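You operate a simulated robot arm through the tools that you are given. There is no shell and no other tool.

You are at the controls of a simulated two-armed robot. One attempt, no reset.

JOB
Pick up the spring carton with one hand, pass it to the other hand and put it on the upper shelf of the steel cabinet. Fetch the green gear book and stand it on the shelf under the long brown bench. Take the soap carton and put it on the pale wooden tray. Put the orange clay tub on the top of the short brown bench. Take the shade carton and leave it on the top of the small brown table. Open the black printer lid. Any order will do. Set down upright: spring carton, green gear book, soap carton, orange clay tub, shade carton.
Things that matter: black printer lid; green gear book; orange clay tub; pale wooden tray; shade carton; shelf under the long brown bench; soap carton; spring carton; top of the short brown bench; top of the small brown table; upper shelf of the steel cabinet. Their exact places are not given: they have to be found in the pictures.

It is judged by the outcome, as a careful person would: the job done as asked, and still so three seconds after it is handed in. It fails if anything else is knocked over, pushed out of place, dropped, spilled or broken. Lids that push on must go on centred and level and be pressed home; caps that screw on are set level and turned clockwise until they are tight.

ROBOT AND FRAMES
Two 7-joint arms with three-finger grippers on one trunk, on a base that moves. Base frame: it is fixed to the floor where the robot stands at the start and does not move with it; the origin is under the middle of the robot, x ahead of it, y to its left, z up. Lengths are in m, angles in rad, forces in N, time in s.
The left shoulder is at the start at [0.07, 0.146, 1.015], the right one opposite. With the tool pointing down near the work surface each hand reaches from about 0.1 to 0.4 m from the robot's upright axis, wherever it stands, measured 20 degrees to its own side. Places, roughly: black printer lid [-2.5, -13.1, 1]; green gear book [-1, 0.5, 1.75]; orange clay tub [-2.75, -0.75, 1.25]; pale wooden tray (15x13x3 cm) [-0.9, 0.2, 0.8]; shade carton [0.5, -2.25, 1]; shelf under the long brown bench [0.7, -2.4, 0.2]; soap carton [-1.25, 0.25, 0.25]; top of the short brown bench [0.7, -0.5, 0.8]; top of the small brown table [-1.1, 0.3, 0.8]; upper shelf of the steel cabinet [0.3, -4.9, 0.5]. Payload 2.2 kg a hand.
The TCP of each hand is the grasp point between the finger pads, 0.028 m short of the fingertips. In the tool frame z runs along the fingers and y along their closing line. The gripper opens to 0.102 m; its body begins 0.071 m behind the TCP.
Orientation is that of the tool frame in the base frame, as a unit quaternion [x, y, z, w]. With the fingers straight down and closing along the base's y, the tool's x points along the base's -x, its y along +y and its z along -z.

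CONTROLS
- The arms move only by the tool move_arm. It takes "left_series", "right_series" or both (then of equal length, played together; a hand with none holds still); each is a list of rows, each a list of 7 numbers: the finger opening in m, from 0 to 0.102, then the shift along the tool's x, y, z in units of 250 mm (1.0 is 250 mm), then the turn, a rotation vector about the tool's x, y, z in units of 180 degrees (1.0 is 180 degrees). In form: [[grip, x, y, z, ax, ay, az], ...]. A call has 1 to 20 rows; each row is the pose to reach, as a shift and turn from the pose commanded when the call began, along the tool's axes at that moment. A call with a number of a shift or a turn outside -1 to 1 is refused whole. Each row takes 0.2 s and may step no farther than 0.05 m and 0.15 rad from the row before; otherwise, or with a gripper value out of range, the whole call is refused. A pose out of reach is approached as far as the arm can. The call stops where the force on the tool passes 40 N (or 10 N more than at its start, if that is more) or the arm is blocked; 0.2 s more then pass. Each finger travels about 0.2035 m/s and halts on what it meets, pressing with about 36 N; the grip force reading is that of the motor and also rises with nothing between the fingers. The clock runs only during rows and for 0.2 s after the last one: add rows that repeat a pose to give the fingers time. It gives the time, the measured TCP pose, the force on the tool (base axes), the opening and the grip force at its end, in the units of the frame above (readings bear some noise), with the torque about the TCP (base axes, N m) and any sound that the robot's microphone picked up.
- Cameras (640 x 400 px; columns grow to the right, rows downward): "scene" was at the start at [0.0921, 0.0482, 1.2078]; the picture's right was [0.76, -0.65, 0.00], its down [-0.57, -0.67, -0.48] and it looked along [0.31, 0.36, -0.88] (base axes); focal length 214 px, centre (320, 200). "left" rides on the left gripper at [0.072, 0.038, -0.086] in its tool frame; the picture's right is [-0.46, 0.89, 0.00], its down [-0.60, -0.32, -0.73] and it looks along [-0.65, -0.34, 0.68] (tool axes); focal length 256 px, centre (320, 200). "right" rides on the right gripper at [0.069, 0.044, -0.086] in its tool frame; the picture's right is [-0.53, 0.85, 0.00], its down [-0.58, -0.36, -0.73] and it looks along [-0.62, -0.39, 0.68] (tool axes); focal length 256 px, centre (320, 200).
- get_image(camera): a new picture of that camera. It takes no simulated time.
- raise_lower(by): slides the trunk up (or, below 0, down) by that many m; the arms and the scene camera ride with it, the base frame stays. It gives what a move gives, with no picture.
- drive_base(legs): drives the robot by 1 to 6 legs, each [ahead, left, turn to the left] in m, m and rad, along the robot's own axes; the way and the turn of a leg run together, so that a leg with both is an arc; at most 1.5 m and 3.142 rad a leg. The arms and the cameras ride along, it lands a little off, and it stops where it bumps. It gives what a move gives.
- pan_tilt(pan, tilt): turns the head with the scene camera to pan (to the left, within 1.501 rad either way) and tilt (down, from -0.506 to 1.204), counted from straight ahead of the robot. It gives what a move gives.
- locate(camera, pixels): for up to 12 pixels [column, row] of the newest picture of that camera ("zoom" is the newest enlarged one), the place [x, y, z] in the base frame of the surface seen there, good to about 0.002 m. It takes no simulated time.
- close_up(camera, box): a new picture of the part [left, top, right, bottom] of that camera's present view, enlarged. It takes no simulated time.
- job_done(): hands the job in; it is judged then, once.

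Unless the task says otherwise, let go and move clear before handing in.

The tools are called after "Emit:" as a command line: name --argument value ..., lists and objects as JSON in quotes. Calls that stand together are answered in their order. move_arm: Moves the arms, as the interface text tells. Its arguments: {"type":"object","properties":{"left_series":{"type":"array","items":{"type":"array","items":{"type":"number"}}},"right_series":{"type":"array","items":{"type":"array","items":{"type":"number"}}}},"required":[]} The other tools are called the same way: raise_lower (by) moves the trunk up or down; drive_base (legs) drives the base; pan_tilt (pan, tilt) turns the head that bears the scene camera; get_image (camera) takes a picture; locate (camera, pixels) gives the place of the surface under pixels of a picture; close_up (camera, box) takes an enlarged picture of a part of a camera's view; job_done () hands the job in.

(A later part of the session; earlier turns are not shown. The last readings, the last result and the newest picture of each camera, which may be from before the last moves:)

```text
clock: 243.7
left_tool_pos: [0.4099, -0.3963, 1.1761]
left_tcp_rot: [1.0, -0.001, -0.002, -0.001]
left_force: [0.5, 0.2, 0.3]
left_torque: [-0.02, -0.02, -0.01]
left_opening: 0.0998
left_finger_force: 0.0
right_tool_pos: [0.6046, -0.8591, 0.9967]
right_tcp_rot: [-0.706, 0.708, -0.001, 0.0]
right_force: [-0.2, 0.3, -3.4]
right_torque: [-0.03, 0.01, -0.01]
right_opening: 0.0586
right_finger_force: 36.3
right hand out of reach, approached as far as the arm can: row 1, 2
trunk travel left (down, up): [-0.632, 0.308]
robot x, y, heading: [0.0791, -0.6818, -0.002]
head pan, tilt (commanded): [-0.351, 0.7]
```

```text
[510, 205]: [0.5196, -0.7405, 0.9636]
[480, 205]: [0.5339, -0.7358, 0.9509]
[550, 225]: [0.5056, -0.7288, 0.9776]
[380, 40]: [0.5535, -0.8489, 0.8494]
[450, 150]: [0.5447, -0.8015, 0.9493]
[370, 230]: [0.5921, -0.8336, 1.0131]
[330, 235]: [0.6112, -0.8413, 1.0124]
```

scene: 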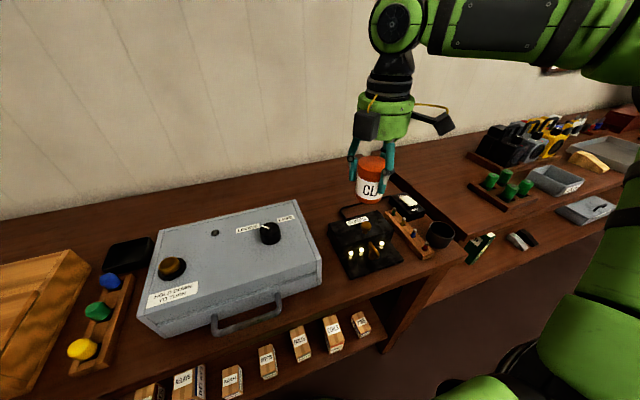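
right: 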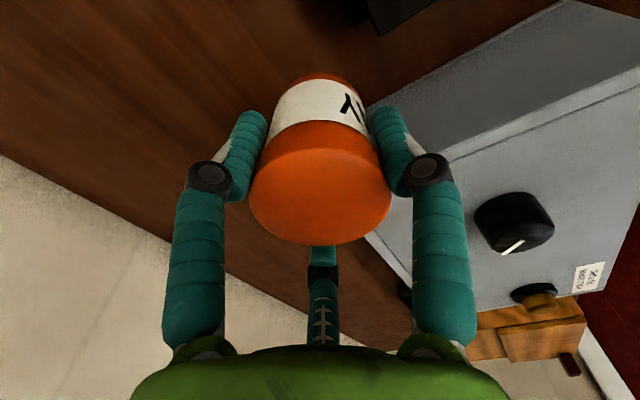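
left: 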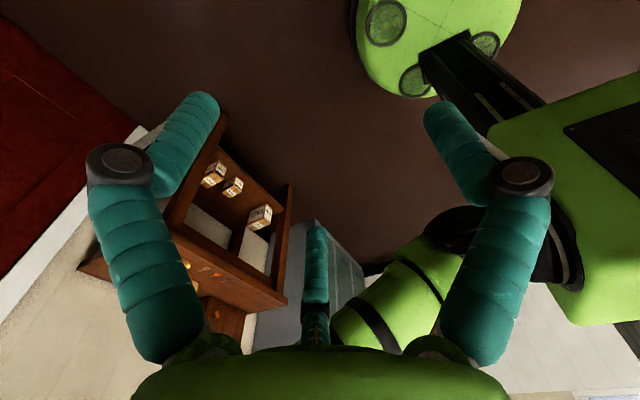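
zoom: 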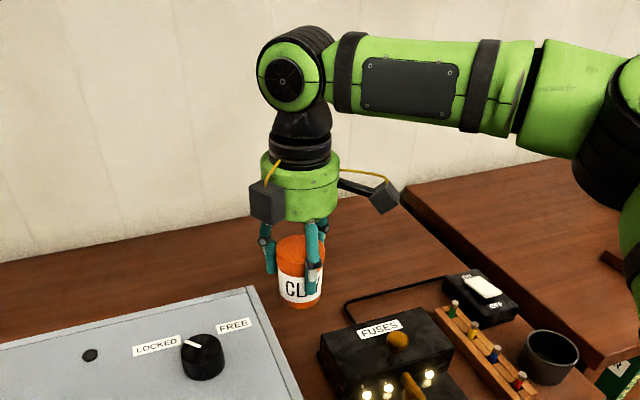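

The box will clear the device top by ~2 cm and the knob by ~4 cm. Lowering toward the bench, slow at the end.

Emit:
move_arm --right_series '[[0.04, 0, 0, 0.1, 0, 0, 0], [0.04, 0, 0, 0.2, 0, 0, 0], [0.04, 0, 0, 0.28, 0, 0, 0], [0.04, 0, 0, 0.32, 0, 0, 0], [0.04, 0, 0, 0.34, 0, 0, 0]]'

Emit:
close_up --camera "scene" --box '[240, 110, 400, 260]'

Emit:
get_image --camera "right"

```text
clock: 244.9
left_tool_pos: [0.41, -0.3951, 1.1758]
left_tcp_rot: [1.0, -0.001, -0.002, -0.002]
left_force: [1.1, -0.3, -0.2]
left_torque: [0.01, -0.03, 0.02]
left_opening: 0.1001
left_finger_force: 0.1
right_tool_pos: [0.6027, -0.8607, 0.9127]
right_tcp_rot: [-0.706, 0.709, 0.0, 0.001]
right_force: [-0.6, -0.6, -1.8]
right_torque: [-0.01, -0.03, 0.05]
right_opening: 0.0584
right_finger_force: 36.0
trunk travel left (down, up): [-0.632, 0.308]
robot x, y, heading: [0.0759, -0.6877, -0.005]
head pan, tilt (commanded): [-0.351, 0.7]
```

```text
2.67 times, centred on (320, 185) of scene
```

zoom: 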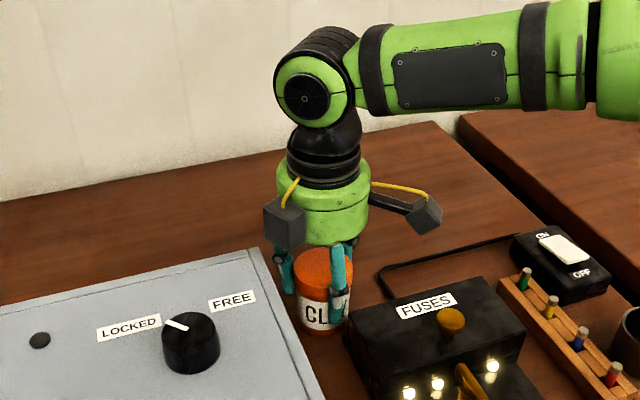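

```text
taken
```

right: 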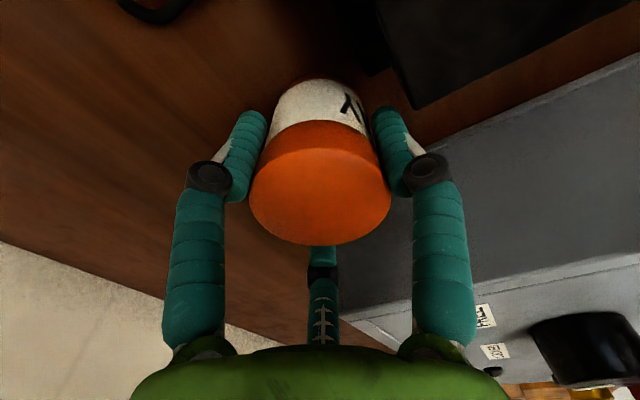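

Emit:
move_arm --right_series '[[0.04, 0, 0, 0.012, 0, 0, 0], [0.04, 0, 0, 0.02, 0, 0, 0], [0.04, 0, 0, 0.026, 0, 0, 0], [0.04, 0, 0, 0.032, 0, 0, 0]]'

```text
clock: 245.9
left_tool_pos: [0.4065, -0.3934, 1.1773]
left_tcp_rot: [1.0, -0.001, 0.0, 0.001]
left_force: [-0.3, 0.1, -0.2]
left_torque: [-0.01, 0.01, -0.01]
left_opening: 0.0999
left_finger_force: 0.1
right_tool_pos: [0.602, -0.8627, 0.9111]
right_tcp_rot: [-0.705, 0.709, -0.006, 0.008]
right_force: [8.2, -2.1, 31.7]
right_torque: [-0.15, -0.23, -0.04]
right_opening: 0.0586
right_finger_force: 35.8
right hand out of reach, approached as far as the arm can: row 2, 3, 4
trunk travel left (down, up): [-0.632, 0.308]
robot x, y, heading: [0.0778, -0.6802, 0.001]
head pan, tilt (commanded): [-0.351, 0.7]
```

Contact right under the tub (31 N, centred). I'll back the command off ~6 mm to relieve it, then check.

Emit:
move_arm --right_series '[[0.04, 0, 0, -0.012, 0, 0, 0], [0.04, 0, 0, -0.024, 0, 0, 0]]'

Emit:
close_up --camera "scene" --box '[280, 160, 380, 250]'

Emit:
locate --camera "zoom" --pixels '[[235, 215], [260, 225], [285, 205], [240, 235], [200, 200], [250, 110]]'

```text
clock: 246.5
left_tool_pos: [0.4093, -0.3948, 1.1769]
left_tcp_rot: [1.0, -0.001, -0.001, 0.0]
left_force: [0.2, -0.3, -0.2]
left_torque: [-0.01, 0.0, 0.0]
left_opening: 0.0999
left_finger_force: 0.0
right_tool_pos: [0.6001, -0.8618, 0.9114]
right_tcp_rot: [-0.706, 0.708, 0.0, 0.0]
right_force: [4.9, 2.2, 12.2]
right_torque: [0.12, -0.7, 0.07]
right_opening: 0.0587
right_finger_force: 36.0
trunk travel left (down, up): [-0.632, 0.308]
robot x, y, heading: [0.0802, -0.6825, -0.006]
head pan, tilt (commanded): [-0.351, 0.7]
```

```text
4.44 times, centred on (330, 205) of scene
```

zoom: 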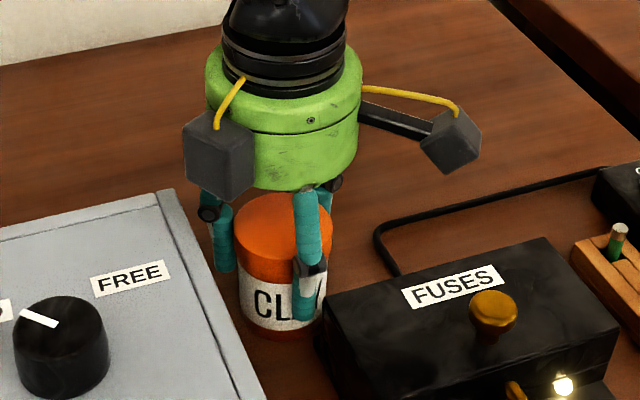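

```text
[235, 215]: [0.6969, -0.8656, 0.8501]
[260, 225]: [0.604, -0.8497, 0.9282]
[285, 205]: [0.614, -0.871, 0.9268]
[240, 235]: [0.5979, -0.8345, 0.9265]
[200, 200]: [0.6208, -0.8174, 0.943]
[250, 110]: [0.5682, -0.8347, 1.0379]
```

Emit:
move_arm --right_series '[[0.04, 0, 0, -0.008, 0, 0, 0], [0.04, 0, 0, -0.014, 0, 0, 0]]'

Emit:
close_up --camera "scene" --box '[300, 190, 360, 245]'

```text
clock: 247.1
left_tool_pos: [0.4099, -0.3964, 1.1765]
left_tcp_rot: [1.0, -0.001, -0.001, -0.001]
left_force: [0.7, -0.3, 1.1]
left_torque: [0.02, 0.01, 0.01]
left_opening: 0.0998
left_finger_force: 0.1
right_tool_pos: [0.6011, -0.863, 0.9129]
right_tcp_rot: [-0.706, 0.708, 0.001, -0.002]
right_force: [-0.7, -0.1, -1.9]
right_torque: [-0.01, 0.02, 0.02]
right_opening: 0.0583
right_finger_force: 35.6
trunk travel left (down, up): [-0.632, 0.308]
robot x, y, heading: [0.0732, -0.6863, -0.005]
head pan, tilt (commanded): [-0.351, 0.7]
```

```text
7.27 times, centred on (330, 218) of scene
```

zoom: 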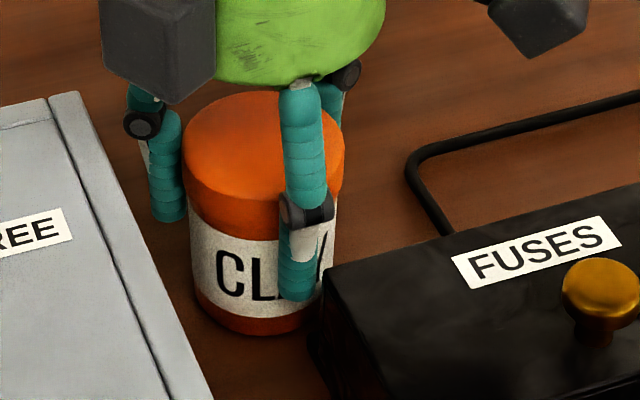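

Now free-hanging about 1–2 mm above the bench. Checking thumb clearance to the panel corner.

Emit:
locate --camera "zoom" --pixels '[[290, 285], [310, 280], [330, 272], [345, 285], [322, 330], [270, 325], [250, 333], [165, 200], [300, 340], [250, 110], [150, 240]]'

```text
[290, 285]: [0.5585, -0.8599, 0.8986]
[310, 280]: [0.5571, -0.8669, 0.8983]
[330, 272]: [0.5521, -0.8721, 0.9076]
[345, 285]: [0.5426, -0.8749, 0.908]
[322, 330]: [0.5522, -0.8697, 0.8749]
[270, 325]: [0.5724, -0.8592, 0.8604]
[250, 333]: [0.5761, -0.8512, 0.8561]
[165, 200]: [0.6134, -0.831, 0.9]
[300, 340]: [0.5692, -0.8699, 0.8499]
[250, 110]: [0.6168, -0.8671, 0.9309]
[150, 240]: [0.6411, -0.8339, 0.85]
```

The thumb is ~5 mm from the panel corner. I'll shift 5 mm left for margin (lifting 2 mm while doing so), then set down.

Emit:
move_arm --right_series '[[0.04, 0, 0, -0.01, 0, 0, 0], [0.04, -0.02, 0, -0.01, 0, 0, 0], [0.04, -0.02, 0, -0.01, 0, 0, 0], [0.04, -0.02, 0, 0, 0, 0, 0], [0.04, -0.02, 0, 0.006, 0, 0, 0]]'

Emit:
close_up --camera "scene" --box '[300, 190, 360, 245]'

```text
clock: 248.3
left_tool_pos: [0.4099, -0.3947, 1.1764]
left_tcp_rot: [1.0, -0.001, -0.003, -0.001]
left_force: [-0.5, -0.7, 0.0]
left_torque: [0.01, 0.01, -0.01]
left_opening: 0.1001
left_finger_force: 0.0
right_tool_pos: [0.6006, -0.8583, 0.9127]
right_tcp_rot: [-0.706, 0.708, 0.0, 0.001]
right_force: [-0.4, -0.4, -2.5]
right_torque: [0.01, 0.0, -0.02]
right_opening: 0.0584
right_finger_force: 36.2
trunk travel left (down, up): [-0.632, 0.308]
robot x, y, heading: [0.0795, -0.687, -0.002]
head pan, tilt (commanded): [-0.351, 0.7]
```

```text
7.27 times, centred on (330, 218) of scene
```

zoom: 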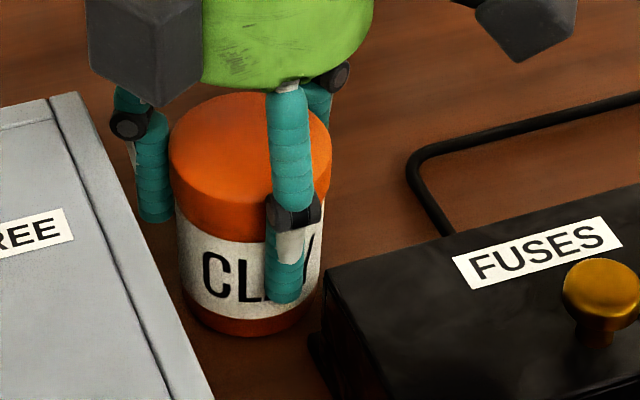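

Clear on both sides now. Lowering in 1 mm steps to contact.

Emit:
move_arm --right_series '[[0.04, 0, 0, 0.004, 0, 0, 0], [0.04, 0, 0, 0.008, 0, 0, 0]]'

```text
clock: 248.9
left_tool_pos: [0.4103, -0.3952, 1.1767]
left_tcp_rot: [1.0, -0.001, -0.001, -0.001]
left_force: [0.1, 0.3, -0.3]
left_torque: [-0.03, 0.0, 0.01]
left_opening: 0.1
left_finger_force: 0.0
right_tool_pos: [0.6007, -0.8593, 0.9126]
right_tcp_rot: [-0.706, 0.708, -0.001, 0.001]
right_force: [0.3, 0.1, -2.5]
right_torque: [0.01, -0.03, 0.03]
right_opening: 0.0585
right_finger_force: 36.3
trunk travel left (down, up): [-0.632, 0.308]
robot x, y, heading: [0.0772, -0.6822, -0.002]
head pan, tilt (commanded): [-0.351, 0.7]
```

Emit:
move_arm --right_series '[[0.04, 0, 0, 0.006, 0, 0, 0], [0.04, 0, 0, 0.012, 0, 0, 0]]'

```text
clock: 249.5
left_tool_pos: [0.4085, -0.3948, 1.1769]
left_tcp_rot: [1.0, 0.0, -0.001, 0.0]
left_force: [0.0, -0.2, -0.8]
left_torque: [0.01, 0.01, 0.04]
left_opening: 0.0999
left_finger_force: 0.1
right_tool_pos: [0.6004, -0.8585, 0.9118]
right_tcp_rot: [-0.706, 0.709, -0.003, 0.004]
right_force: [1.9, -1.3, 8.5]
right_torque: [-0.35, 0.08, 0.05]
right_opening: 0.0585
right_finger_force: 36.3
trunk travel left (down, up): [-0.632, 0.308]
robot x, y, heading: [0.08, -0.6849, -0.004]
head pan, tilt (commanded): [-0.351, 0.7]
```

Contact (≈11 N). Open slightly and lift straight up.

Emit:
move_arm --right_series '[[0.062, 0, 0, 0, 0, 0, 0], [0.067, 0, 0, 0, 0, 0, 0], [0.067, 0, 0, 0, 0, 0, 0]]'

Emit:
close_up --camera "scene" --box '[290, 170, 370, 245]'

Emit:
get_image --camera "right"

```text
clock: 250.3
left_tool_pos: [0.4094, -0.3955, 1.1766]
left_tcp_rot: [1.0, -0.001, -0.002, -0.001]
left_force: [0.2, -0.1, 0.1]
left_torque: [0.0, 0.0, -0.02]
left_opening: 0.0998
left_finger_force: 0.0
right_tool_pos: [0.6002, -0.8587, 0.9087]
right_tcp_rot: [-0.706, 0.708, -0.001, 0.001]
right_force: [-0.2, -0.2, 0.2]
right_torque: [-0.02, 0.02, 0.0]
right_opening: 0.0669
right_finger_force: 0.0
trunk travel left (down, up): [-0.632, 0.308]
robot x, y, heading: [0.0783, -0.6835, -0.004]
head pan, tilt (commanded): [-0.351, 0.7]
```

```text
5.33 times, centred on (330, 208) of scene
```

zoom: 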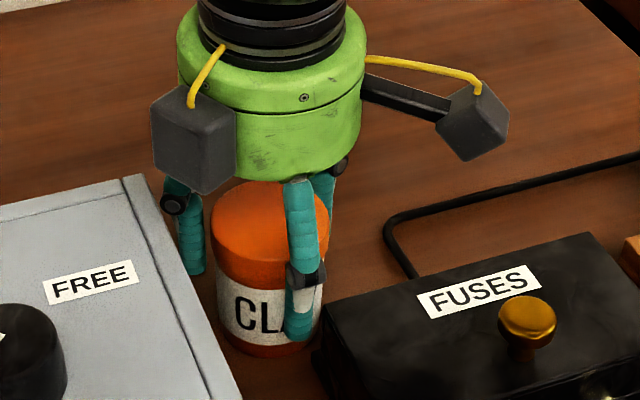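

```text
taken
```

right: 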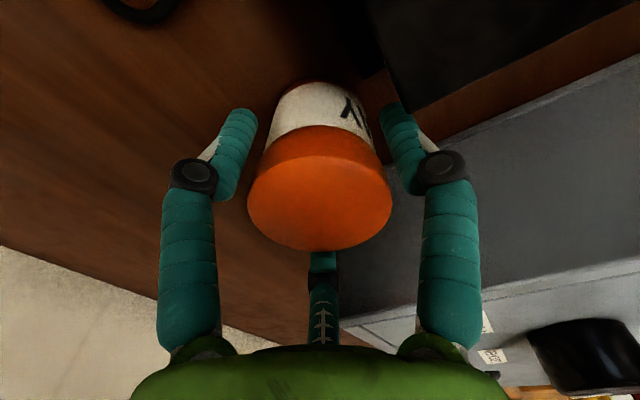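

Released with gaps around the lid. Lifting straight up.

Emit:
move_arm --right_series '[[0.067, 0, 0, -0.04, 0, 0, 0], [0.067, 0, 0, -0.1, 0, 0, 0], [0.067, 0, 0, -0.2, 0, 0, 0], [0.067, 0, 0, -0.34, 0, 0, 0], [0.067, 0, 0, -0.5, 0, 0, 0], [0.067, 0, 0, -0.68, 0, 0, 0]]'

Emit:
get_image --camera "scene"

Emit:
close_up --camera "scene" --box '[260, 130, 420, 260]'

```text
clock: 251.7
left_tool_pos: [0.4089, -0.3946, 1.1769]
left_tcp_rot: [1.0, -0.001, -0.001, 0.0]
left_force: [0.6, 0.2, -0.3]
left_torque: [0.02, 0.0, -0.03]
left_opening: 0.0999
left_finger_force: 0.1
right_tool_pos: [0.5943, -0.8675, 1.0765]
right_tcp_rot: [-0.705, 0.709, -0.001, 0.0]
right_force: [-0.5, 0.9, 0.2]
right_torque: [-0.02, -0.02, 0.02]
right_opening: 0.0672
right_finger_force: 0.1
right hand out of reach, approached as far as the arm can: row 6
trunk travel left (down, up): [-0.632, 0.308]
robot x, y, heading: [0.0772, -0.6816, -0.005]
head pan, tilt (commanded): [-0.351, 0.7]
```

```text
taken
```

scene: 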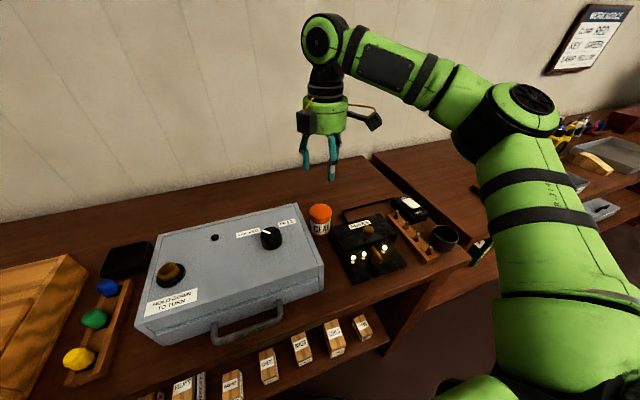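

```text
3.08 times, centred on (340, 195) of scene
```

zoom: 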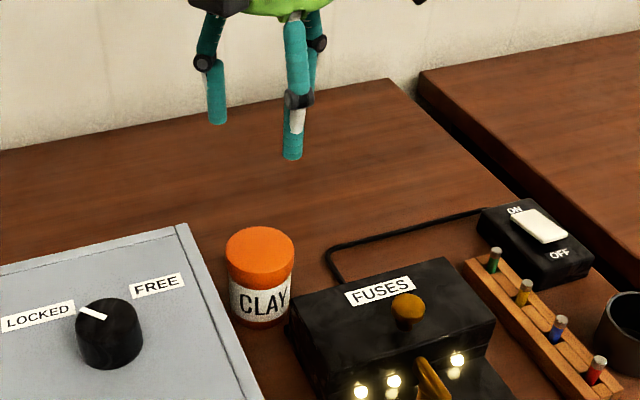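

The CLAY tub stands upright on the short bench. Before picking the spring carton I want to see the steel cabinet, so I'll raise, back off and turn to look down the room.

Emit:
drive_base --legs '[[-0.65, 0, 0], [0, 0, -1.3]]'

Emit:
pan_tilt --pan 0.1 --tilt 0.25

Emit:
get_image --camera "scene"

```text
clock: 258.6
left_tool_pos: [-0.2195, -0.926, 1.1755]
left_tcp_rot: [0.79, -0.613, -0.001, -0.001]
left_force: [0.0, 0.8, 0.2]
left_torque: [-0.02, -0.01, 0.01]
left_opening: 0.0999
left_finger_force: 0.1
right_tool_pos: [-0.6288, -1.2252, 1.0758]
right_tcp_rot: [-0.127, 0.992, -0.001, 0.001]
right_force: [-0.2, 0.3, -1.4]
right_torque: [-0.01, 0.01, -0.03]
right_opening: 0.067
right_finger_force: 0.1
trunk travel left (down, up): [-0.632, 0.308]
robot x, y, heading: [-0.5803, -0.6794, -1.314]
head pan, tilt (commanded): [-0.351, 0.7]
```

```text
clock: 259.5
left_tool_pos: [-0.2195, -0.9263, 1.1759]
left_tcp_rot: [0.791, -0.612, -0.001, -0.002]
left_force: [0.3, 0.5, -0.7]
left_torque: [-0.02, 0.02, 0.02]
left_opening: 0.1001
left_finger_force: 0.0
right_tool_pos: [-0.6288, -1.226, 1.0769]
right_tcp_rot: [-0.125, 0.992, -0.002, 0.001]
right_force: [-0.7, -0.3, -0.5]
right_torque: [0.01, -0.01, 0.05]
right_opening: 0.0672
right_finger_force: 0.0
trunk travel left (down, up): [-0.632, 0.308]
robot x, y, heading: [-0.5791, -0.683, -1.315]
head pan, tilt (commanded): [0.099, 0.25]
```

```text
taken
```

scene: 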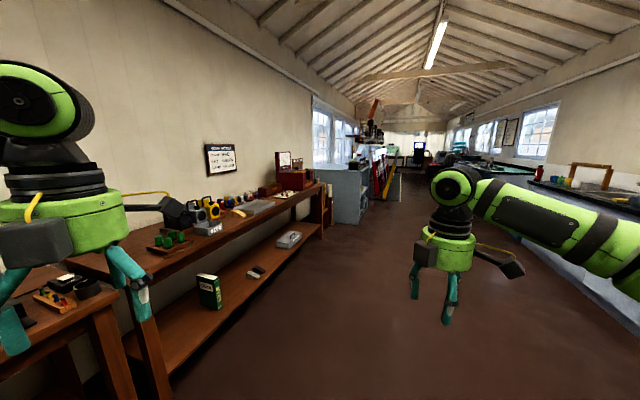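

Emit:
close_up --camera "scene" --box '[290, 120, 450, 240]'

Emit:
locate --camera "zoom" --pixels '[[170, 210], [310, 200], [320, 350], [180, 300], [250, 180], [320, 180], [335, 230], [340, 300], [440, 90], [520, 150]]'

```text
3.33 times, centred on (370, 180) of scene
```

zoom: 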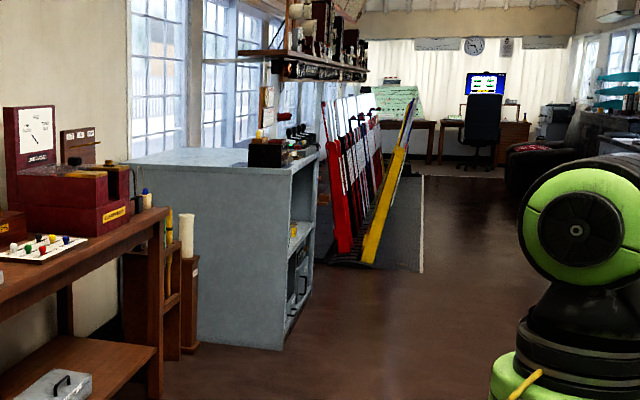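

```text
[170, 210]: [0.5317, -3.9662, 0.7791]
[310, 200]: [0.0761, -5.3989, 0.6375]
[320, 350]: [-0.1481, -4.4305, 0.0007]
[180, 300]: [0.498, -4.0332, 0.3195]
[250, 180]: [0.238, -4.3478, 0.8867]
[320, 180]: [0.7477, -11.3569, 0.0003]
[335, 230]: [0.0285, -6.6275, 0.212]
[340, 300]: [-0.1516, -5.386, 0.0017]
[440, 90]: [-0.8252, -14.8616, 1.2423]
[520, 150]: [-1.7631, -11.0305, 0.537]
```

The steel cabinet's open side faces the aisle (−x) at y≈−4.4…−5.5, top ≈0.93, so the carton must go in with a near-horizontal hand. Plan: left hand picks the springs carton from above, right hand takes it over from behind. First I'll reset the right hand to its default pose.

Emit:
move_arm --right_series '[[0.102, 0.067, 0.067, 0, 0, 0, 0.0417], [0.102, 0.133, 0.133, 0, 0, 0, 0.0833], [0.102, 0.2, 0.2, 0, 0, 0, 0.125], [0.102, 0.267, 0.267, 0, 0, 0, 0.1667], [0.102, 0.333, 0.333, 0, 0, 0, 0.2083], [0.102, 0.4, 0.4, 0, 0, 0, 0.25], [0.102, 0.467, 0.467, 0, 0, 0, 0.2917], [0.102, 0.533, 0.533, 0, 0, 0, 0.3333], [0.102, 0.6, 0.6, 0, 0, 0, 0.375], [0.102, 0.667, 0.667, 0, 0, 0, 0.4167], [0.102, 0.733, 0.733, 0, 0, 0, 0.4583], [0.102, 0.8, 0.8, 0, 0, 0, 0.5]]'

Emit:
drive_base --legs '[[0, 0, 1.315], [0.15, 0.42, 0]]'

Emit:
pan_tilt --pan 0.3 --tilt 0.7

Emit:
get_image --camera "scene"

```text
clock: 262.1
left_tool_pos: [-0.2207, -0.9273, 1.1765]
left_tcp_rot: [0.791, -0.612, 0.001, -0.002]
left_force: [0.3, 0.9, -0.8]
left_torque: [0.01, 0.03, 0.02]
left_opening: 0.1002
left_finger_force: 0.0
right_tool_pos: [-0.8739, -1.0828, 1.0761]
right_tcp_rot: [0.613, 0.79, -0.001, 0.001]
right_force: [0.3, -0.1, 0.4]
right_torque: [-0.02, -0.01, 0.01]
right_opening: 0.102
right_finger_force: 0.1
trunk travel left (down, up): [-0.632, 0.308]
robot x, y, heading: [-0.582, -0.6818, -1.312]
head pan, tilt (commanded): [0.099, 0.25]
```

```text
clock: 268.0
left_tool_pos: [-0.0949, 0.0181, 1.1765]
left_tcp_rot: [1.0, -0.006, -0.001, 0.0]
left_force: [-0.3, -0.6, 0.4]
left_torque: [-0.02, -0.02, 0.03]
left_opening: 0.1001
left_finger_force: 0.1
right_tool_pos: [-0.1137, -0.6518, 1.0762]
right_tcp_rot: [0.007, 1.0, 0.001, 0.003]
right_force: [0.0, 0.1, -0.2]
right_torque: [0.0, 0.01, 0.01]
right_opening: 0.1021
right_finger_force: 0.0
trunk travel left (down, up): [-0.632, 0.308]
robot x, y, heading: [-0.4286, -0.2689, -0.018]
head pan, tilt (commanded): [0.099, 0.25]
```

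```text
clock: 268.9
left_tool_pos: [-0.0951, 0.0192, 1.1769]
left_tcp_rot: [1.0, -0.007, -0.001, -0.001]
left_force: [-0.3, -0.5, 0.5]
left_torque: [-0.02, 0.0, -0.03]
left_opening: 0.1002
left_finger_force: 0.1
right_tool_pos: [-0.1153, -0.6506, 1.0768]
right_tcp_rot: [0.007, 1.0, 0.001, 0.002]
right_force: [0.8, -1.1, 0.2]
right_torque: [0.0, 0.0, 0.01]
right_opening: 0.1019
right_finger_force: 0.0
trunk travel left (down, up): [-0.632, 0.308]
robot x, y, heading: [-0.4287, -0.2689, -0.017]
head pan, tilt (commanded): [0.3, 0.7]
```

```text
taken
```

scene: 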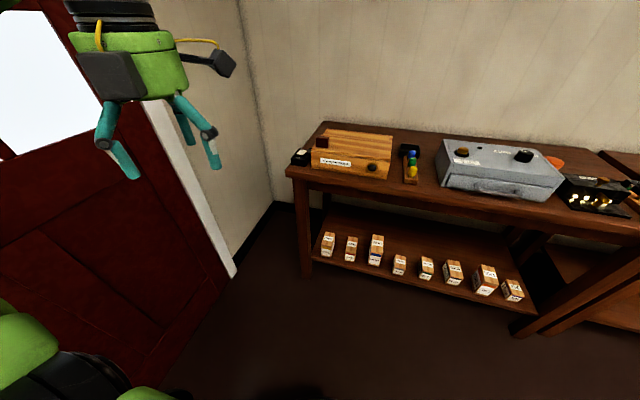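

Emit:
close_up --camera "scene" --box '[300, 215, 420, 290]'

Emit:
locate --camera "zoom" --pixels '[[120, 120], [175, 125], [140, 90], [190, 95], [110, 205], [155, 215], [120, 180], [160, 190], [242, 130], [255, 240], [70, 235], [60, 130]]'

```text
5.33 times, centred on (360, 252) of scene
```

zoom: 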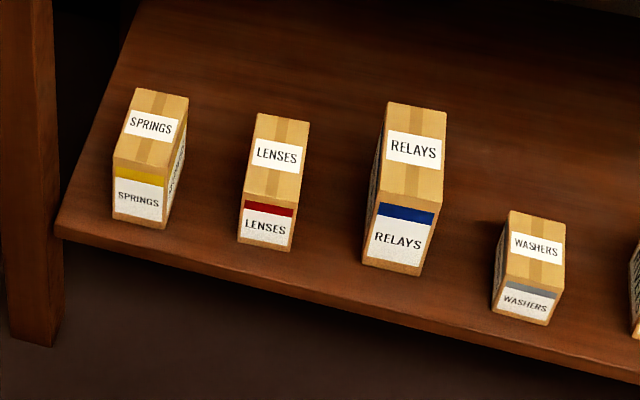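

```text
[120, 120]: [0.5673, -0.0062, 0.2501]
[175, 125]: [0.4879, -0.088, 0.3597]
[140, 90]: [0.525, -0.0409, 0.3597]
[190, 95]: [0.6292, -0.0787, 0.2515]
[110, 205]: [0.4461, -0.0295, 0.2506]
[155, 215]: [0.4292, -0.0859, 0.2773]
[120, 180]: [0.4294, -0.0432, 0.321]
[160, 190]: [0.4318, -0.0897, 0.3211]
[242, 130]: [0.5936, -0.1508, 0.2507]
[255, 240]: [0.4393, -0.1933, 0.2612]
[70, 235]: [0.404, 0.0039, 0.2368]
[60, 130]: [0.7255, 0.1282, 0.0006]
```

Emit:
locate --camera "zoom" --pixels '[[140, 92], [185, 99], [116, 157], [162, 172], [116, 210], [162, 226], [180, 150], [186, 105], [275, 120], [247, 195], [245, 150], [60, 222]]'

```text
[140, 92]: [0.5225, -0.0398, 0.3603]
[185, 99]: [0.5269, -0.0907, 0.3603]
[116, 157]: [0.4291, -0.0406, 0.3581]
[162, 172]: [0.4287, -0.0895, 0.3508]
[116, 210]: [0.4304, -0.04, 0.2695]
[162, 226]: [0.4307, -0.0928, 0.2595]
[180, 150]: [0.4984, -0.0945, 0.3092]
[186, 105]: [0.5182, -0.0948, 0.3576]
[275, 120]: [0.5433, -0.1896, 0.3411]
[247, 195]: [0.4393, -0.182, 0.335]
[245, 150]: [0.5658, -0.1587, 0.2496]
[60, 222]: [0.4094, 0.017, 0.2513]
```

SPRINGS: x 0.429–0.5285, y −0.0945…−0.037, z 0.25–0.36. The bench leg on its left is close, so I'll check its position to choose the picking hand.

Emit:
locate --camera "zoom" --pixels '[[58, 290], [30, 300], [10, 200], [50, 150], [55, 50], [40, 340]]'

Emit:
get_image --camera "left"

Emit:
pan_tilt --pan 1.2 --tilt 0.7

Emit:
get_image --camera "scene"

```text
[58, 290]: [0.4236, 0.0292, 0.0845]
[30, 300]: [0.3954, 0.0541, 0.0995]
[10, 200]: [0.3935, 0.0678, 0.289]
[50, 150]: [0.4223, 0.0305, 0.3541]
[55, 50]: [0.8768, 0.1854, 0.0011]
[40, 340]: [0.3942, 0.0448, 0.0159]
```

```text
taken
```

left: 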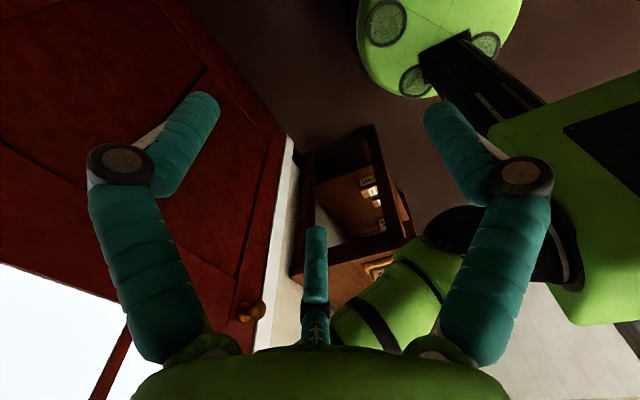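

```text
clock: 270.1
left_tool_pos: [-0.0939, 0.0191, 1.1776]
left_tcp_rot: [1.0, -0.006, -0.001, -0.001]
left_force: [-0.3, 0.7, -0.3]
left_torque: [0.0, -0.01, 0.02]
left_opening: 0.1001
left_finger_force: 0.1
right_tool_pos: [-0.1133, -0.6504, 1.0742]
right_tcp_rot: [0.006, 1.0, 0.001, 0.001]
right_force: [0.2, -0.7, -1.0]
right_torque: [0.01, 0.03, -0.01]
right_opening: 0.1023
right_finger_force: 0.1
trunk travel left (down, up): [-0.632, 0.308]
robot x, y, heading: [-0.4259, -0.2687, -0.012]
head pan, tilt (commanded): [1.201, 0.7]
```

```text
taken
```

scene: 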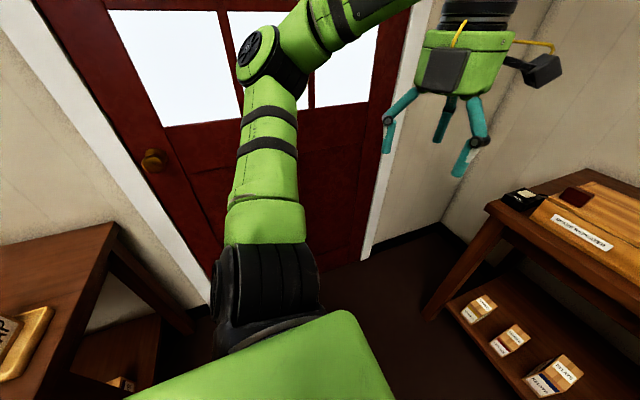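

Emit:
locate --camera "scene" --pixels '[[250, 55], [245, 40], [265, 100], [280, 70], [300, 40], [270, 150], [265, 220], [265, 300]]'

```text
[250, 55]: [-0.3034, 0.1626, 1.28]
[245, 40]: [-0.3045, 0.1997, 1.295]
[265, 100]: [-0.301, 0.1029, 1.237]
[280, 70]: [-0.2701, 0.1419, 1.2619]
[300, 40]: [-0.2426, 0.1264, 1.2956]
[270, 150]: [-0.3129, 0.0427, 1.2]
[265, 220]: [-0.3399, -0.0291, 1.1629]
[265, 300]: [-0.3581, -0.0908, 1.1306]
```

The leg is at y≥0.029, so the right hand (from above, from the right) should pick the carton, and the left will take it over. I'll lower the trunk and bring the right hand to the centre.

Emit:
raise_lower --by -0.4

Emit:
raise_lower --by -0.1

Emit:
move_arm --right_series '[[0.1, -0.04, 0.16, 0, 0, 0, 0], [0.1, -0.08, 0.32, 0, 0, 0, 0], [0.1, -0.12, 0.48, 0, 0, 0, 0], [0.1, -0.16, 0.64, 0, 0, 0, 0], [0.1, -0.2, 0.8, 0, 0, 0, 0], [0.1, -0.24, 0.96, 0, 0, 0, 0]]'

Emit:
pan_tilt --pan 0.2 --tilt 0.5

Emit:
get_image --camera "scene"

```text
clock: 274.0
left_tool_pos: [-0.0957, 0.0201, 0.7759]
left_tcp_rot: [1.0, -0.006, -0.002, 0.0]
left_force: [-0.9, 0.3, 0.5]
left_torque: [0.0, 0.03, 0.0]
left_opening: 0.0999
left_finger_force: 0.1
right_tool_pos: [-0.114, -0.6517, 0.6763]
right_tcp_rot: [0.007, 1.0, 0.001, 0.001]
right_force: [0.5, -0.3, 0.3]
right_torque: [-0.03, -0.02, 0.03]
right_opening: 0.1019
right_finger_force: 0.2
trunk travel left (down, up): [-0.232, 0.708]
robot x, y, heading: [-0.4312, -0.2654, -0.013]
head pan, tilt (commanded): [1.201, 0.7]
```

```text
clock: 275.3
left_tool_pos: [-0.0944, 0.0195, 0.6764]
left_tcp_rot: [1.0, -0.006, 0.0, -0.001]
left_force: [0.0, 0.5, 0.3]
left_torque: [0.02, 0.01, 0.04]
left_opening: 0.0998
left_finger_force: 0.0
right_tool_pos: [-0.1152, -0.6523, 0.5754]
right_tcp_rot: [0.007, 1.0, 0.001, 0.001]
right_force: [0.0, 0.1, 0.2]
right_torque: [0.03, -0.01, -0.01]
right_opening: 0.1019
right_finger_force: 0.0
trunk travel left (down, up): [-0.132, 0.808]
robot x, y, heading: [-0.4315, -0.2679, -0.013]
head pan, tilt (commanded): [1.201, 0.7]
```

```text
clock: 276.7
left_tool_pos: [-0.0944, 0.0181, 0.6762]
left_tcp_rot: [1.0, -0.006, -0.002, -0.001]
left_force: [-0.8, 0.2, -0.3]
left_torque: [-0.02, 0.0, 0.0]
left_opening: 0.1001
left_finger_force: 0.0
right_tool_pos: [-0.054, -0.4106, 0.5755]
right_tcp_rot: [0.007, 1.0, 0.0, 0.001]
right_force: [-0.5, 0.5, 0.1]
right_torque: [-0.01, -0.01, 0.01]
right_opening: 0.0997
right_finger_force: 0.0
trunk travel left (down, up): [-0.132, 0.808]
robot x, y, heading: [-0.4277, -0.2673, -0.012]
head pan, tilt (commanded): [1.201, 0.7]
```

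```text
clock: 278.0
left_tool_pos: [-0.0943, 0.0184, 0.6762]
left_tcp_rot: [1.0, -0.005, -0.001, -0.001]
left_force: [0.1, 1.1, -0.2]
left_torque: [0.01, 0.03, -0.03]
left_opening: 0.0997
left_finger_force: 0.0
right_tool_pos: [-0.0532, -0.4117, 0.5775]
right_tcp_rot: [0.007, 1.0, 0.001, 0.002]
right_force: [-0.2, -0.2, 0.4]
right_torque: [0.0, 0.02, -0.03]
right_opening: 0.1001
right_finger_force: 0.1
trunk travel left (down, up): [-0.132, 0.808]
robot x, y, heading: [-0.4297, -0.2662, -0.014]
head pan, tilt (commanded): [0.201, 0.499]
```

```text
taken
```

scene: 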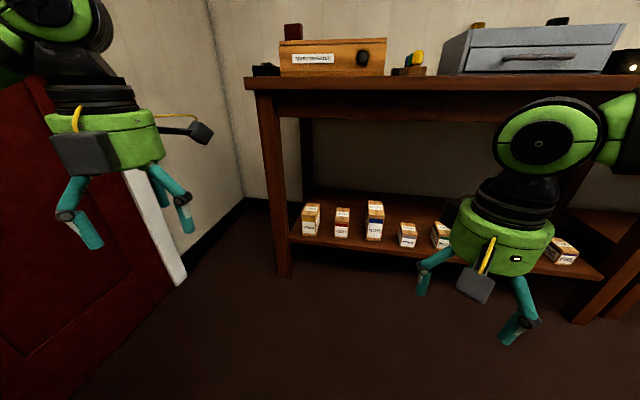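

I'll measure how tall the right hand/wrist is above its TCP for clearance under the bench apron.

Emit:
locate --camera "scene" --pixels '[[545, 102], [520, 140], [600, 110], [620, 130], [540, 175], [330, 108], [330, 118], [500, 110], [272, 230], [315, 207], [318, 236]]'

```text
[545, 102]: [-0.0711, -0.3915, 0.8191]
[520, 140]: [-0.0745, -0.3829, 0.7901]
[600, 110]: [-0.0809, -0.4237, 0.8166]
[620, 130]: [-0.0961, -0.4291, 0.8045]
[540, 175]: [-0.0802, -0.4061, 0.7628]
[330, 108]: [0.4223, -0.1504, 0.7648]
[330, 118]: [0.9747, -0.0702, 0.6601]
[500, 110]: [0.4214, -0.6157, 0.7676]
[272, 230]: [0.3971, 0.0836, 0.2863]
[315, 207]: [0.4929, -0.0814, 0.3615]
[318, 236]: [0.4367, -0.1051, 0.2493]
```

Wrist top is 0.25 above the TCP and the apron bottom is 0.76, so I'll enter at TCP z≈0.43. Moving the right hand to centre and down, then driving to line up.

Emit:
move_arm --right_series '[[0.1, -0.04, 0.112, 0.116, 0, 0, 0], [0.1, -0.08, 0.224, 0.232, 0, 0, 0], [0.1, -0.12, 0.336, 0.348, 0, 0, 0], [0.1, -0.16, 0.448, 0.464, 0, 0, 0], [0.1, -0.2, 0.56, 0.58, 0, 0, 0]]'

Emit:
drive_base --legs '[[0, 0.19, 0.013]]'

Emit:
get_image --camera "scene"

Emit:
get_image --camera "right"

```text
clock: 279.2
left_tool_pos: [-0.0938, 0.0194, 0.6772]
left_tcp_rot: [1.0, -0.006, -0.003, -0.001]
left_force: [-0.1, 0.0, 0.1]
left_torque: [0.02, -0.02, 0.01]
left_opening: 0.1002
left_finger_force: 0.0
right_tool_pos: [-0.0276, -0.36, 0.4484]
right_tcp_rot: [0.007, 1.0, 0.001, 0.002]
right_force: [0.5, 0.1, 0.0]
right_torque: [-0.04, 0.01, 0.0]
right_opening: 0.1
right_finger_force: 0.0
right hand out of reach, approached as far as the arm can: row 2, 3, 4, 5
trunk travel left (down, up): [-0.132, 0.808]
robot x, y, heading: [-0.4278, -0.2655, -0.014]
head pan, tilt (commanded): [0.201, 0.499]
```

```text
clock: 280.7
left_tool_pos: [-0.0978, 0.2113, 0.677]
left_tcp_rot: [1.0, 0.002, -0.001, -0.001]
left_force: [-1.2, -0.3, 0.4]
left_torque: [-0.03, 0.04, -0.04]
left_opening: 0.0999
left_finger_force: 0.1
right_tool_pos: [-0.0259, -0.1686, 0.4495]
right_tcp_rot: [-0.001, 1.0, 0.001, 0.002]
right_force: [1.0, -0.6, 0.2]
right_torque: [0.0, 0.03, -0.01]
right_opening: 0.0998
right_finger_force: 0.1
trunk travel left (down, up): [-0.132, 0.808]
robot x, y, heading: [-0.427, -0.0798, 0.002]
head pan, tilt (commanded): [0.201, 0.499]
```

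```text
taken
```

scene: 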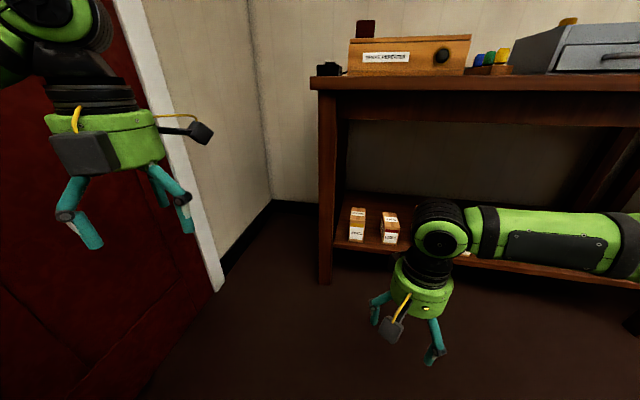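

```text
taken
```

right: 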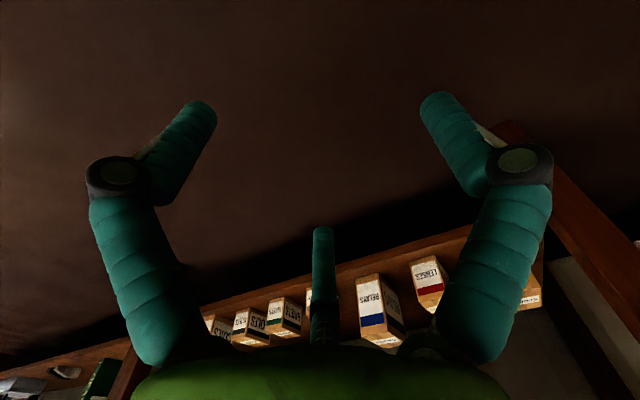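

The right hand stopped short (lateral −0.09). I'll test whether it can move further left from here.

Emit:
move_arm --right_series '[[0.1, 0, 0.1, 0, 0, 0, 0], [0.1, 0, 0.2, 0, 0, 0, 0], [0.1, 0, 0.3, 0, 0, 0, 0]]'

Emit:
move_arm --right_series '[[0.1, -0.1, 0, 0, 0, 0, 0], [0.1, -0.2, 0, 0, 0, 0, 0], [0.1, -0.3, 0, 0, 0, 0, 0]]'

```text
clock: 281.5
left_tool_pos: [-0.0986, 0.2111, 0.6773]
left_tcp_rot: [1.0, 0.002, -0.001, -0.001]
left_force: [-0.3, 0.2, 0.3]
left_torque: [-0.01, 0.01, 0.0]
left_opening: 0.0998
left_finger_force: 0.0
right_tool_pos: [-0.0429, -0.1615, 0.4559]
right_tcp_rot: [-0.001, 1.0, 0.001, 0.001]
right_force: [-0.2, -0.6, 0.1]
right_torque: [0.03, 0.0, 0.0]
right_opening: 0.1002
right_finger_force: 0.0
right hand out of reach, approached as far as the arm can: row 1, 2, 3
trunk travel left (down, up): [-0.132, 0.808]
robot x, y, heading: [-0.4273, -0.0792, -0.001]
head pan, tilt (commanded): [0.201, 0.499]
```

```text
clock: 282.3
left_tool_pos: [-0.0984, 0.2108, 0.677]
left_tcp_rot: [1.0, 0.002, -0.001, -0.001]
left_force: [-0.2, 0.1, -0.4]
left_torque: [0.01, 0.01, 0.03]
left_opening: 0.1001
left_finger_force: 0.1
right_tool_pos: [0.0211, -0.1849, 0.4601]
right_tcp_rot: [-0.001, 1.0, 0.002, 0.003]
right_force: [0.1, -0.2, -0.5]
right_torque: [0.01, -0.01, -0.03]
right_opening: 0.0998
right_finger_force: 0.0
right hand out of reach, approached as far as the arm can: row 1, 2, 3
trunk travel left (down, up): [-0.132, 0.808]
robot x, y, heading: [-0.4294, -0.0771, 0.002]
head pan, tilt (commanded): [0.201, 0.499]
```

The vertical right-hand pose can't reach the centre, so I'll switch: left hand picks from the front at 30° pitch (as with soap), then an opposed hand-to-hand transfer to the right. Repositioning both hands.

Emit:
move_arm --left_series '[[0.096, 0.06, 0.04, 0.1, 0, 0.0333, 0], [0.096, 0.12, 0.08, 0.2, 0, 0.0667, 0], [0.096, 0.18, 0.12, 0.3, 0, 0.1, 0], [0.096, 0.24, 0.16, 0.4, 0, 0.1333, 0], [0.096, 0.3, 0.2, 0.5, 0, 0.1667, 0], [0.096, 0.36, 0.24, 0.6, 0, 0.2, 0], [0.096, 0.42, 0.28, 0.7, 0, 0.2333, 0], [0.096, 0.48, 0.32, 0.8, 0, 0.2667, 0], [0.096, 0.54, 0.36, 0.9, 0, 0.3, 0], [0.096, 0.6, 0.4, 1.0, 0, 0.3333, 0]]' --right_series '[[0.1, 0.048, -0.1, -0.04, 0, 0, 0], [0.1, 0.096, -0.2, -0.08, 0, 0, 0], [0.1, 0.144, -0.3, -0.12, 0, 0, 0], [0.1, 0.192, -0.4, -0.16, 0, 0, 0], [0.1, 0.24, -0.5, -0.2, 0, 0, 0], [0.1, 0.288, -0.6, -0.24, 0, 0, 0], [0.1, 0.336, -0.7, -0.28, 0, 0, 0], [0.1, 0.384, -0.8, -0.32, 0, 0, 0], [0.1, 0.432, -0.9, -0.36, 0, 0, 0], [0.1, 0.48, -1.0, -0.4, 0, 0, 0]]'

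Emit:
drive_base --legs '[[0, -0.16, 0]]'

Emit:
get_image --camera "scene"

Emit:
get_image --camera "left"

```text
clock: 284.5
left_tool_pos: [0.0541, 0.111, 0.425]
left_tcp_rot: [0.867, 0.0, 0.499, -0.001]
left_force: [1.0, 0.6, 0.3]
left_torque: [-0.01, 0.0, 0.0]
left_opening: 0.0959
left_finger_force: 0.0
left hand out of reach, approached as far as the arm can: row 7, 8, 9, 10
right_tool_pos: [-0.0965, -0.4356, 0.5585]
right_tcp_rot: [-0.001, 1.0, 0.001, 0.001]
right_force: [0.0, -0.3, -0.4]
right_torque: [0.02, 0.03, -0.01]
right_opening: 0.1
right_finger_force: 0.0
trunk travel left (down, up): [-0.132, 0.808]
robot x, y, heading: [-0.4277, -0.0787, 0.004]
head pan, tilt (commanded): [0.201, 0.499]
```

```text
clock: 285.9
left_tool_pos: [0.0542, -0.0461, 0.4258]
left_tcp_rot: [0.867, 0.002, 0.498, -0.003]
left_force: [0.2, 0.2, -0.6]
left_torque: [0.0, 0.01, 0.0]
left_opening: 0.096
left_finger_force: 0.1
right_tool_pos: [-0.0952, -0.5942, 0.5589]
right_tcp_rot: [-0.001, 1.0, 0.001, 0.002]
right_force: [-0.6, -0.7, -0.5]
right_torque: [0.01, 0.02, 0.02]
right_opening: 0.0999
right_finger_force: 0.1
trunk travel left (down, up): [-0.132, 0.808]
robot x, y, heading: [-0.4218, -0.2375, 0.007]
head pan, tilt (commanded): [0.201, 0.499]
```

```text
taken
```

scene: 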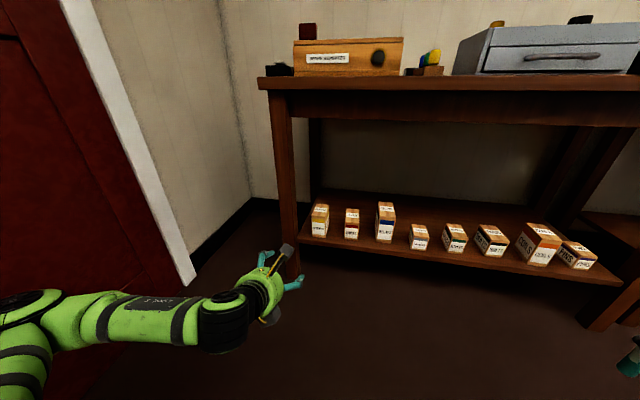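

```text
taken
```

left: 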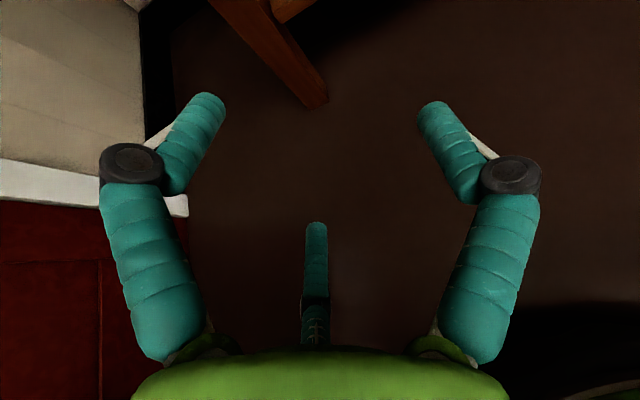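

Left hand is set (pitch 30°). Lower the trunk 0.1 m and drive up to just short of the SPRINGS carton.

Emit:
raise_lower --by -0.1

Emit:
drive_base --legs '[[0.32, -0.008, -0.006]]'

Emit:
get_image --camera "left"

Emit:
get_image --camera "scene"

```text
clock: 287.2
left_tool_pos: [0.0543, -0.0458, 0.3249]
left_tcp_rot: [0.867, 0.003, 0.498, -0.003]
left_force: [0.0, 0.0, -0.8]
left_torque: [0.01, 0.0, 0.0]
left_opening: 0.0959
left_finger_force: 0.1
right_tool_pos: [-0.0959, -0.5951, 0.4569]
right_tcp_rot: [-0.002, 1.0, 0.001, 0.002]
right_force: [0.7, 0.3, 0.3]
right_torque: [-0.03, 0.0, 0.03]
right_opening: 0.1001
right_finger_force: 0.0
trunk travel left (down, up): [-0.032, 0.908]
robot x, y, heading: [-0.4271, -0.2412, 0.007]
head pan, tilt (commanded): [0.201, 0.499]
```

```text
clock: 289.4
left_tool_pos: [0.3742, -0.0601, 0.3249]
left_tcp_rot: [0.866, -0.003, 0.499, 0.001]
left_force: [0.9, -0.1, 0.2]
left_torque: [0.04, -0.01, 0.02]
left_opening: 0.096
left_finger_force: 0.0
right_tool_pos: [0.219, -0.6064, 0.4584]
right_tcp_rot: [0.003, 1.0, 0.001, 0.001]
right_force: [-0.6, -0.4, 0.5]
right_torque: [0.01, 0.02, 0.0]
right_opening: 0.1002
right_finger_force: 0.1
trunk travel left (down, up): [-0.032, 0.908]
robot x, y, heading: [-0.108, -0.2445, -0.008]
head pan, tilt (commanded): [0.201, 0.499]
```

```text
taken
```

left: 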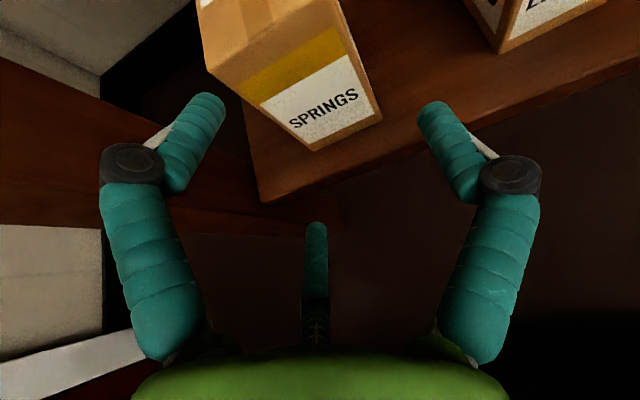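

```text
taken
```

scene: 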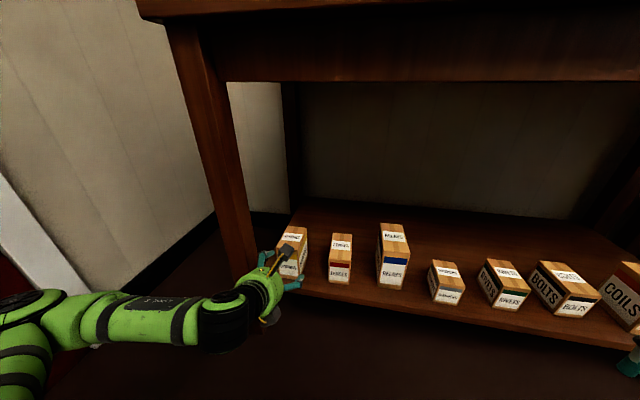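

Emit:
locate --camera "left" --pixels '[[314, 147], [378, 116], [260, 98], [205, 65], [345, 50], [360, 60], [250, 170], [180, 200], [500, 50], [230, 90]]'

Emit:
close_up --camera "scene" --box '[210, 200, 370, 330]'

```text
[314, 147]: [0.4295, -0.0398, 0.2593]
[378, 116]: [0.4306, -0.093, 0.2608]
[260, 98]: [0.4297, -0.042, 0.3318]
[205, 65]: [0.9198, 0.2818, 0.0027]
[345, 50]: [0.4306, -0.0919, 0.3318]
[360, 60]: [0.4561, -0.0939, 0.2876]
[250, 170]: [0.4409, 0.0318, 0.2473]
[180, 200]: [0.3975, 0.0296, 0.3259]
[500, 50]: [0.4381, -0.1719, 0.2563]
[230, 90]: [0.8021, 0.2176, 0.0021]
```

```text
3.08 times, centred on (290, 265) of scene
```

zoom: 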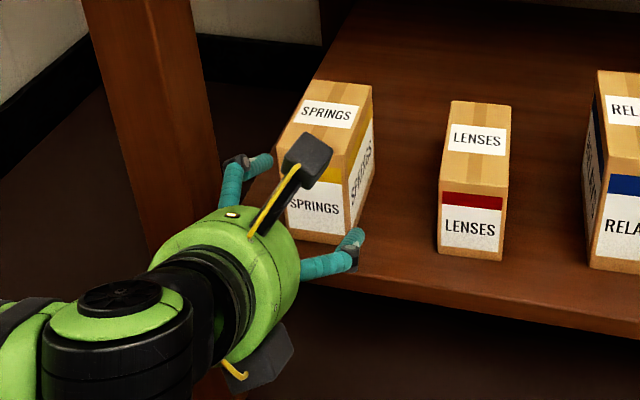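

SPRINGS centre y=−0.0665. I'll shift 8 mm left, open to 0.1 and slide forward 85 mm.

Emit:
move_arm --left_series '[[0.1, 0, -0.034, 0, 0, 0, 0], [0.1, 0.0425, -0.034, 0.0736, 0, 0, 0], [0.1, 0.085, -0.034, 0.1472, 0, 0, 0], [0.1, 0.1275, -0.034, 0.2208, 0, 0, 0], [0.1, 0.17, -0.034, 0.2944, 0, 0, 0]]'

Emit:
get_image --camera "left"

Emit:
close_up --camera "scene" --box '[210, 200, 370, 330]'

```text
clock: 290.6
left_tool_pos: [0.4583, -0.0524, 0.3246]
left_tcp_rot: [0.866, -0.005, 0.499, 0.002]
left_force: [0.3, -0.3, 0.0]
left_torque: [0.0, 0.03, -0.01]
left_opening: 0.0998
left_finger_force: 0.2
right_tool_pos: [0.2182, -0.6066, 0.4585]
right_tcp_rot: [0.003, 1.0, 0.001, 0.002]
right_force: [-0.9, -0.5, -0.4]
right_torque: [-0.03, -0.01, -0.01]
right_opening: 0.0999
right_finger_force: 0.1
trunk travel left (down, up): [-0.032, 0.908]
robot x, y, heading: [-0.1064, -0.2456, -0.007]
head pan, tilt (commanded): [0.201, 0.499]
```

```text
taken
```

left: 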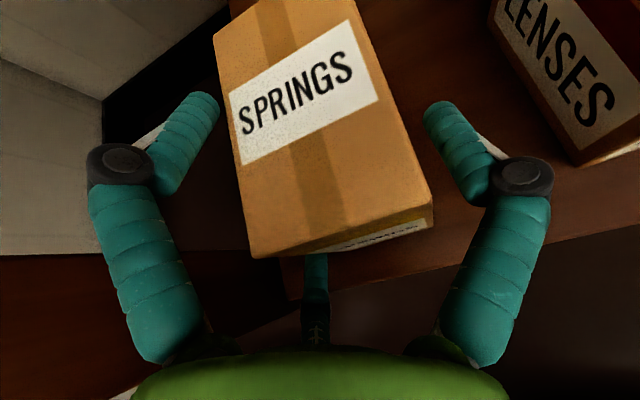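

```text
3.08 times, centred on (290, 265) of scene
```

zoom: 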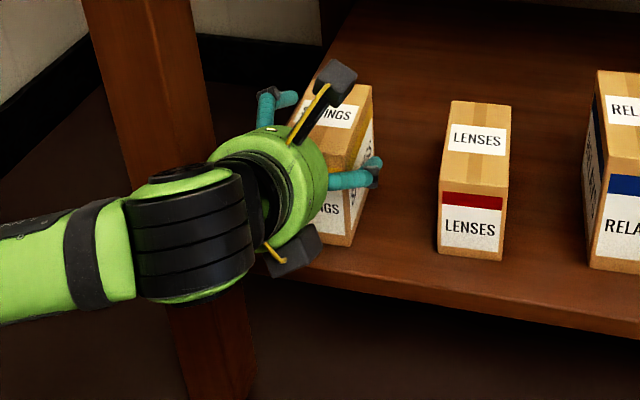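

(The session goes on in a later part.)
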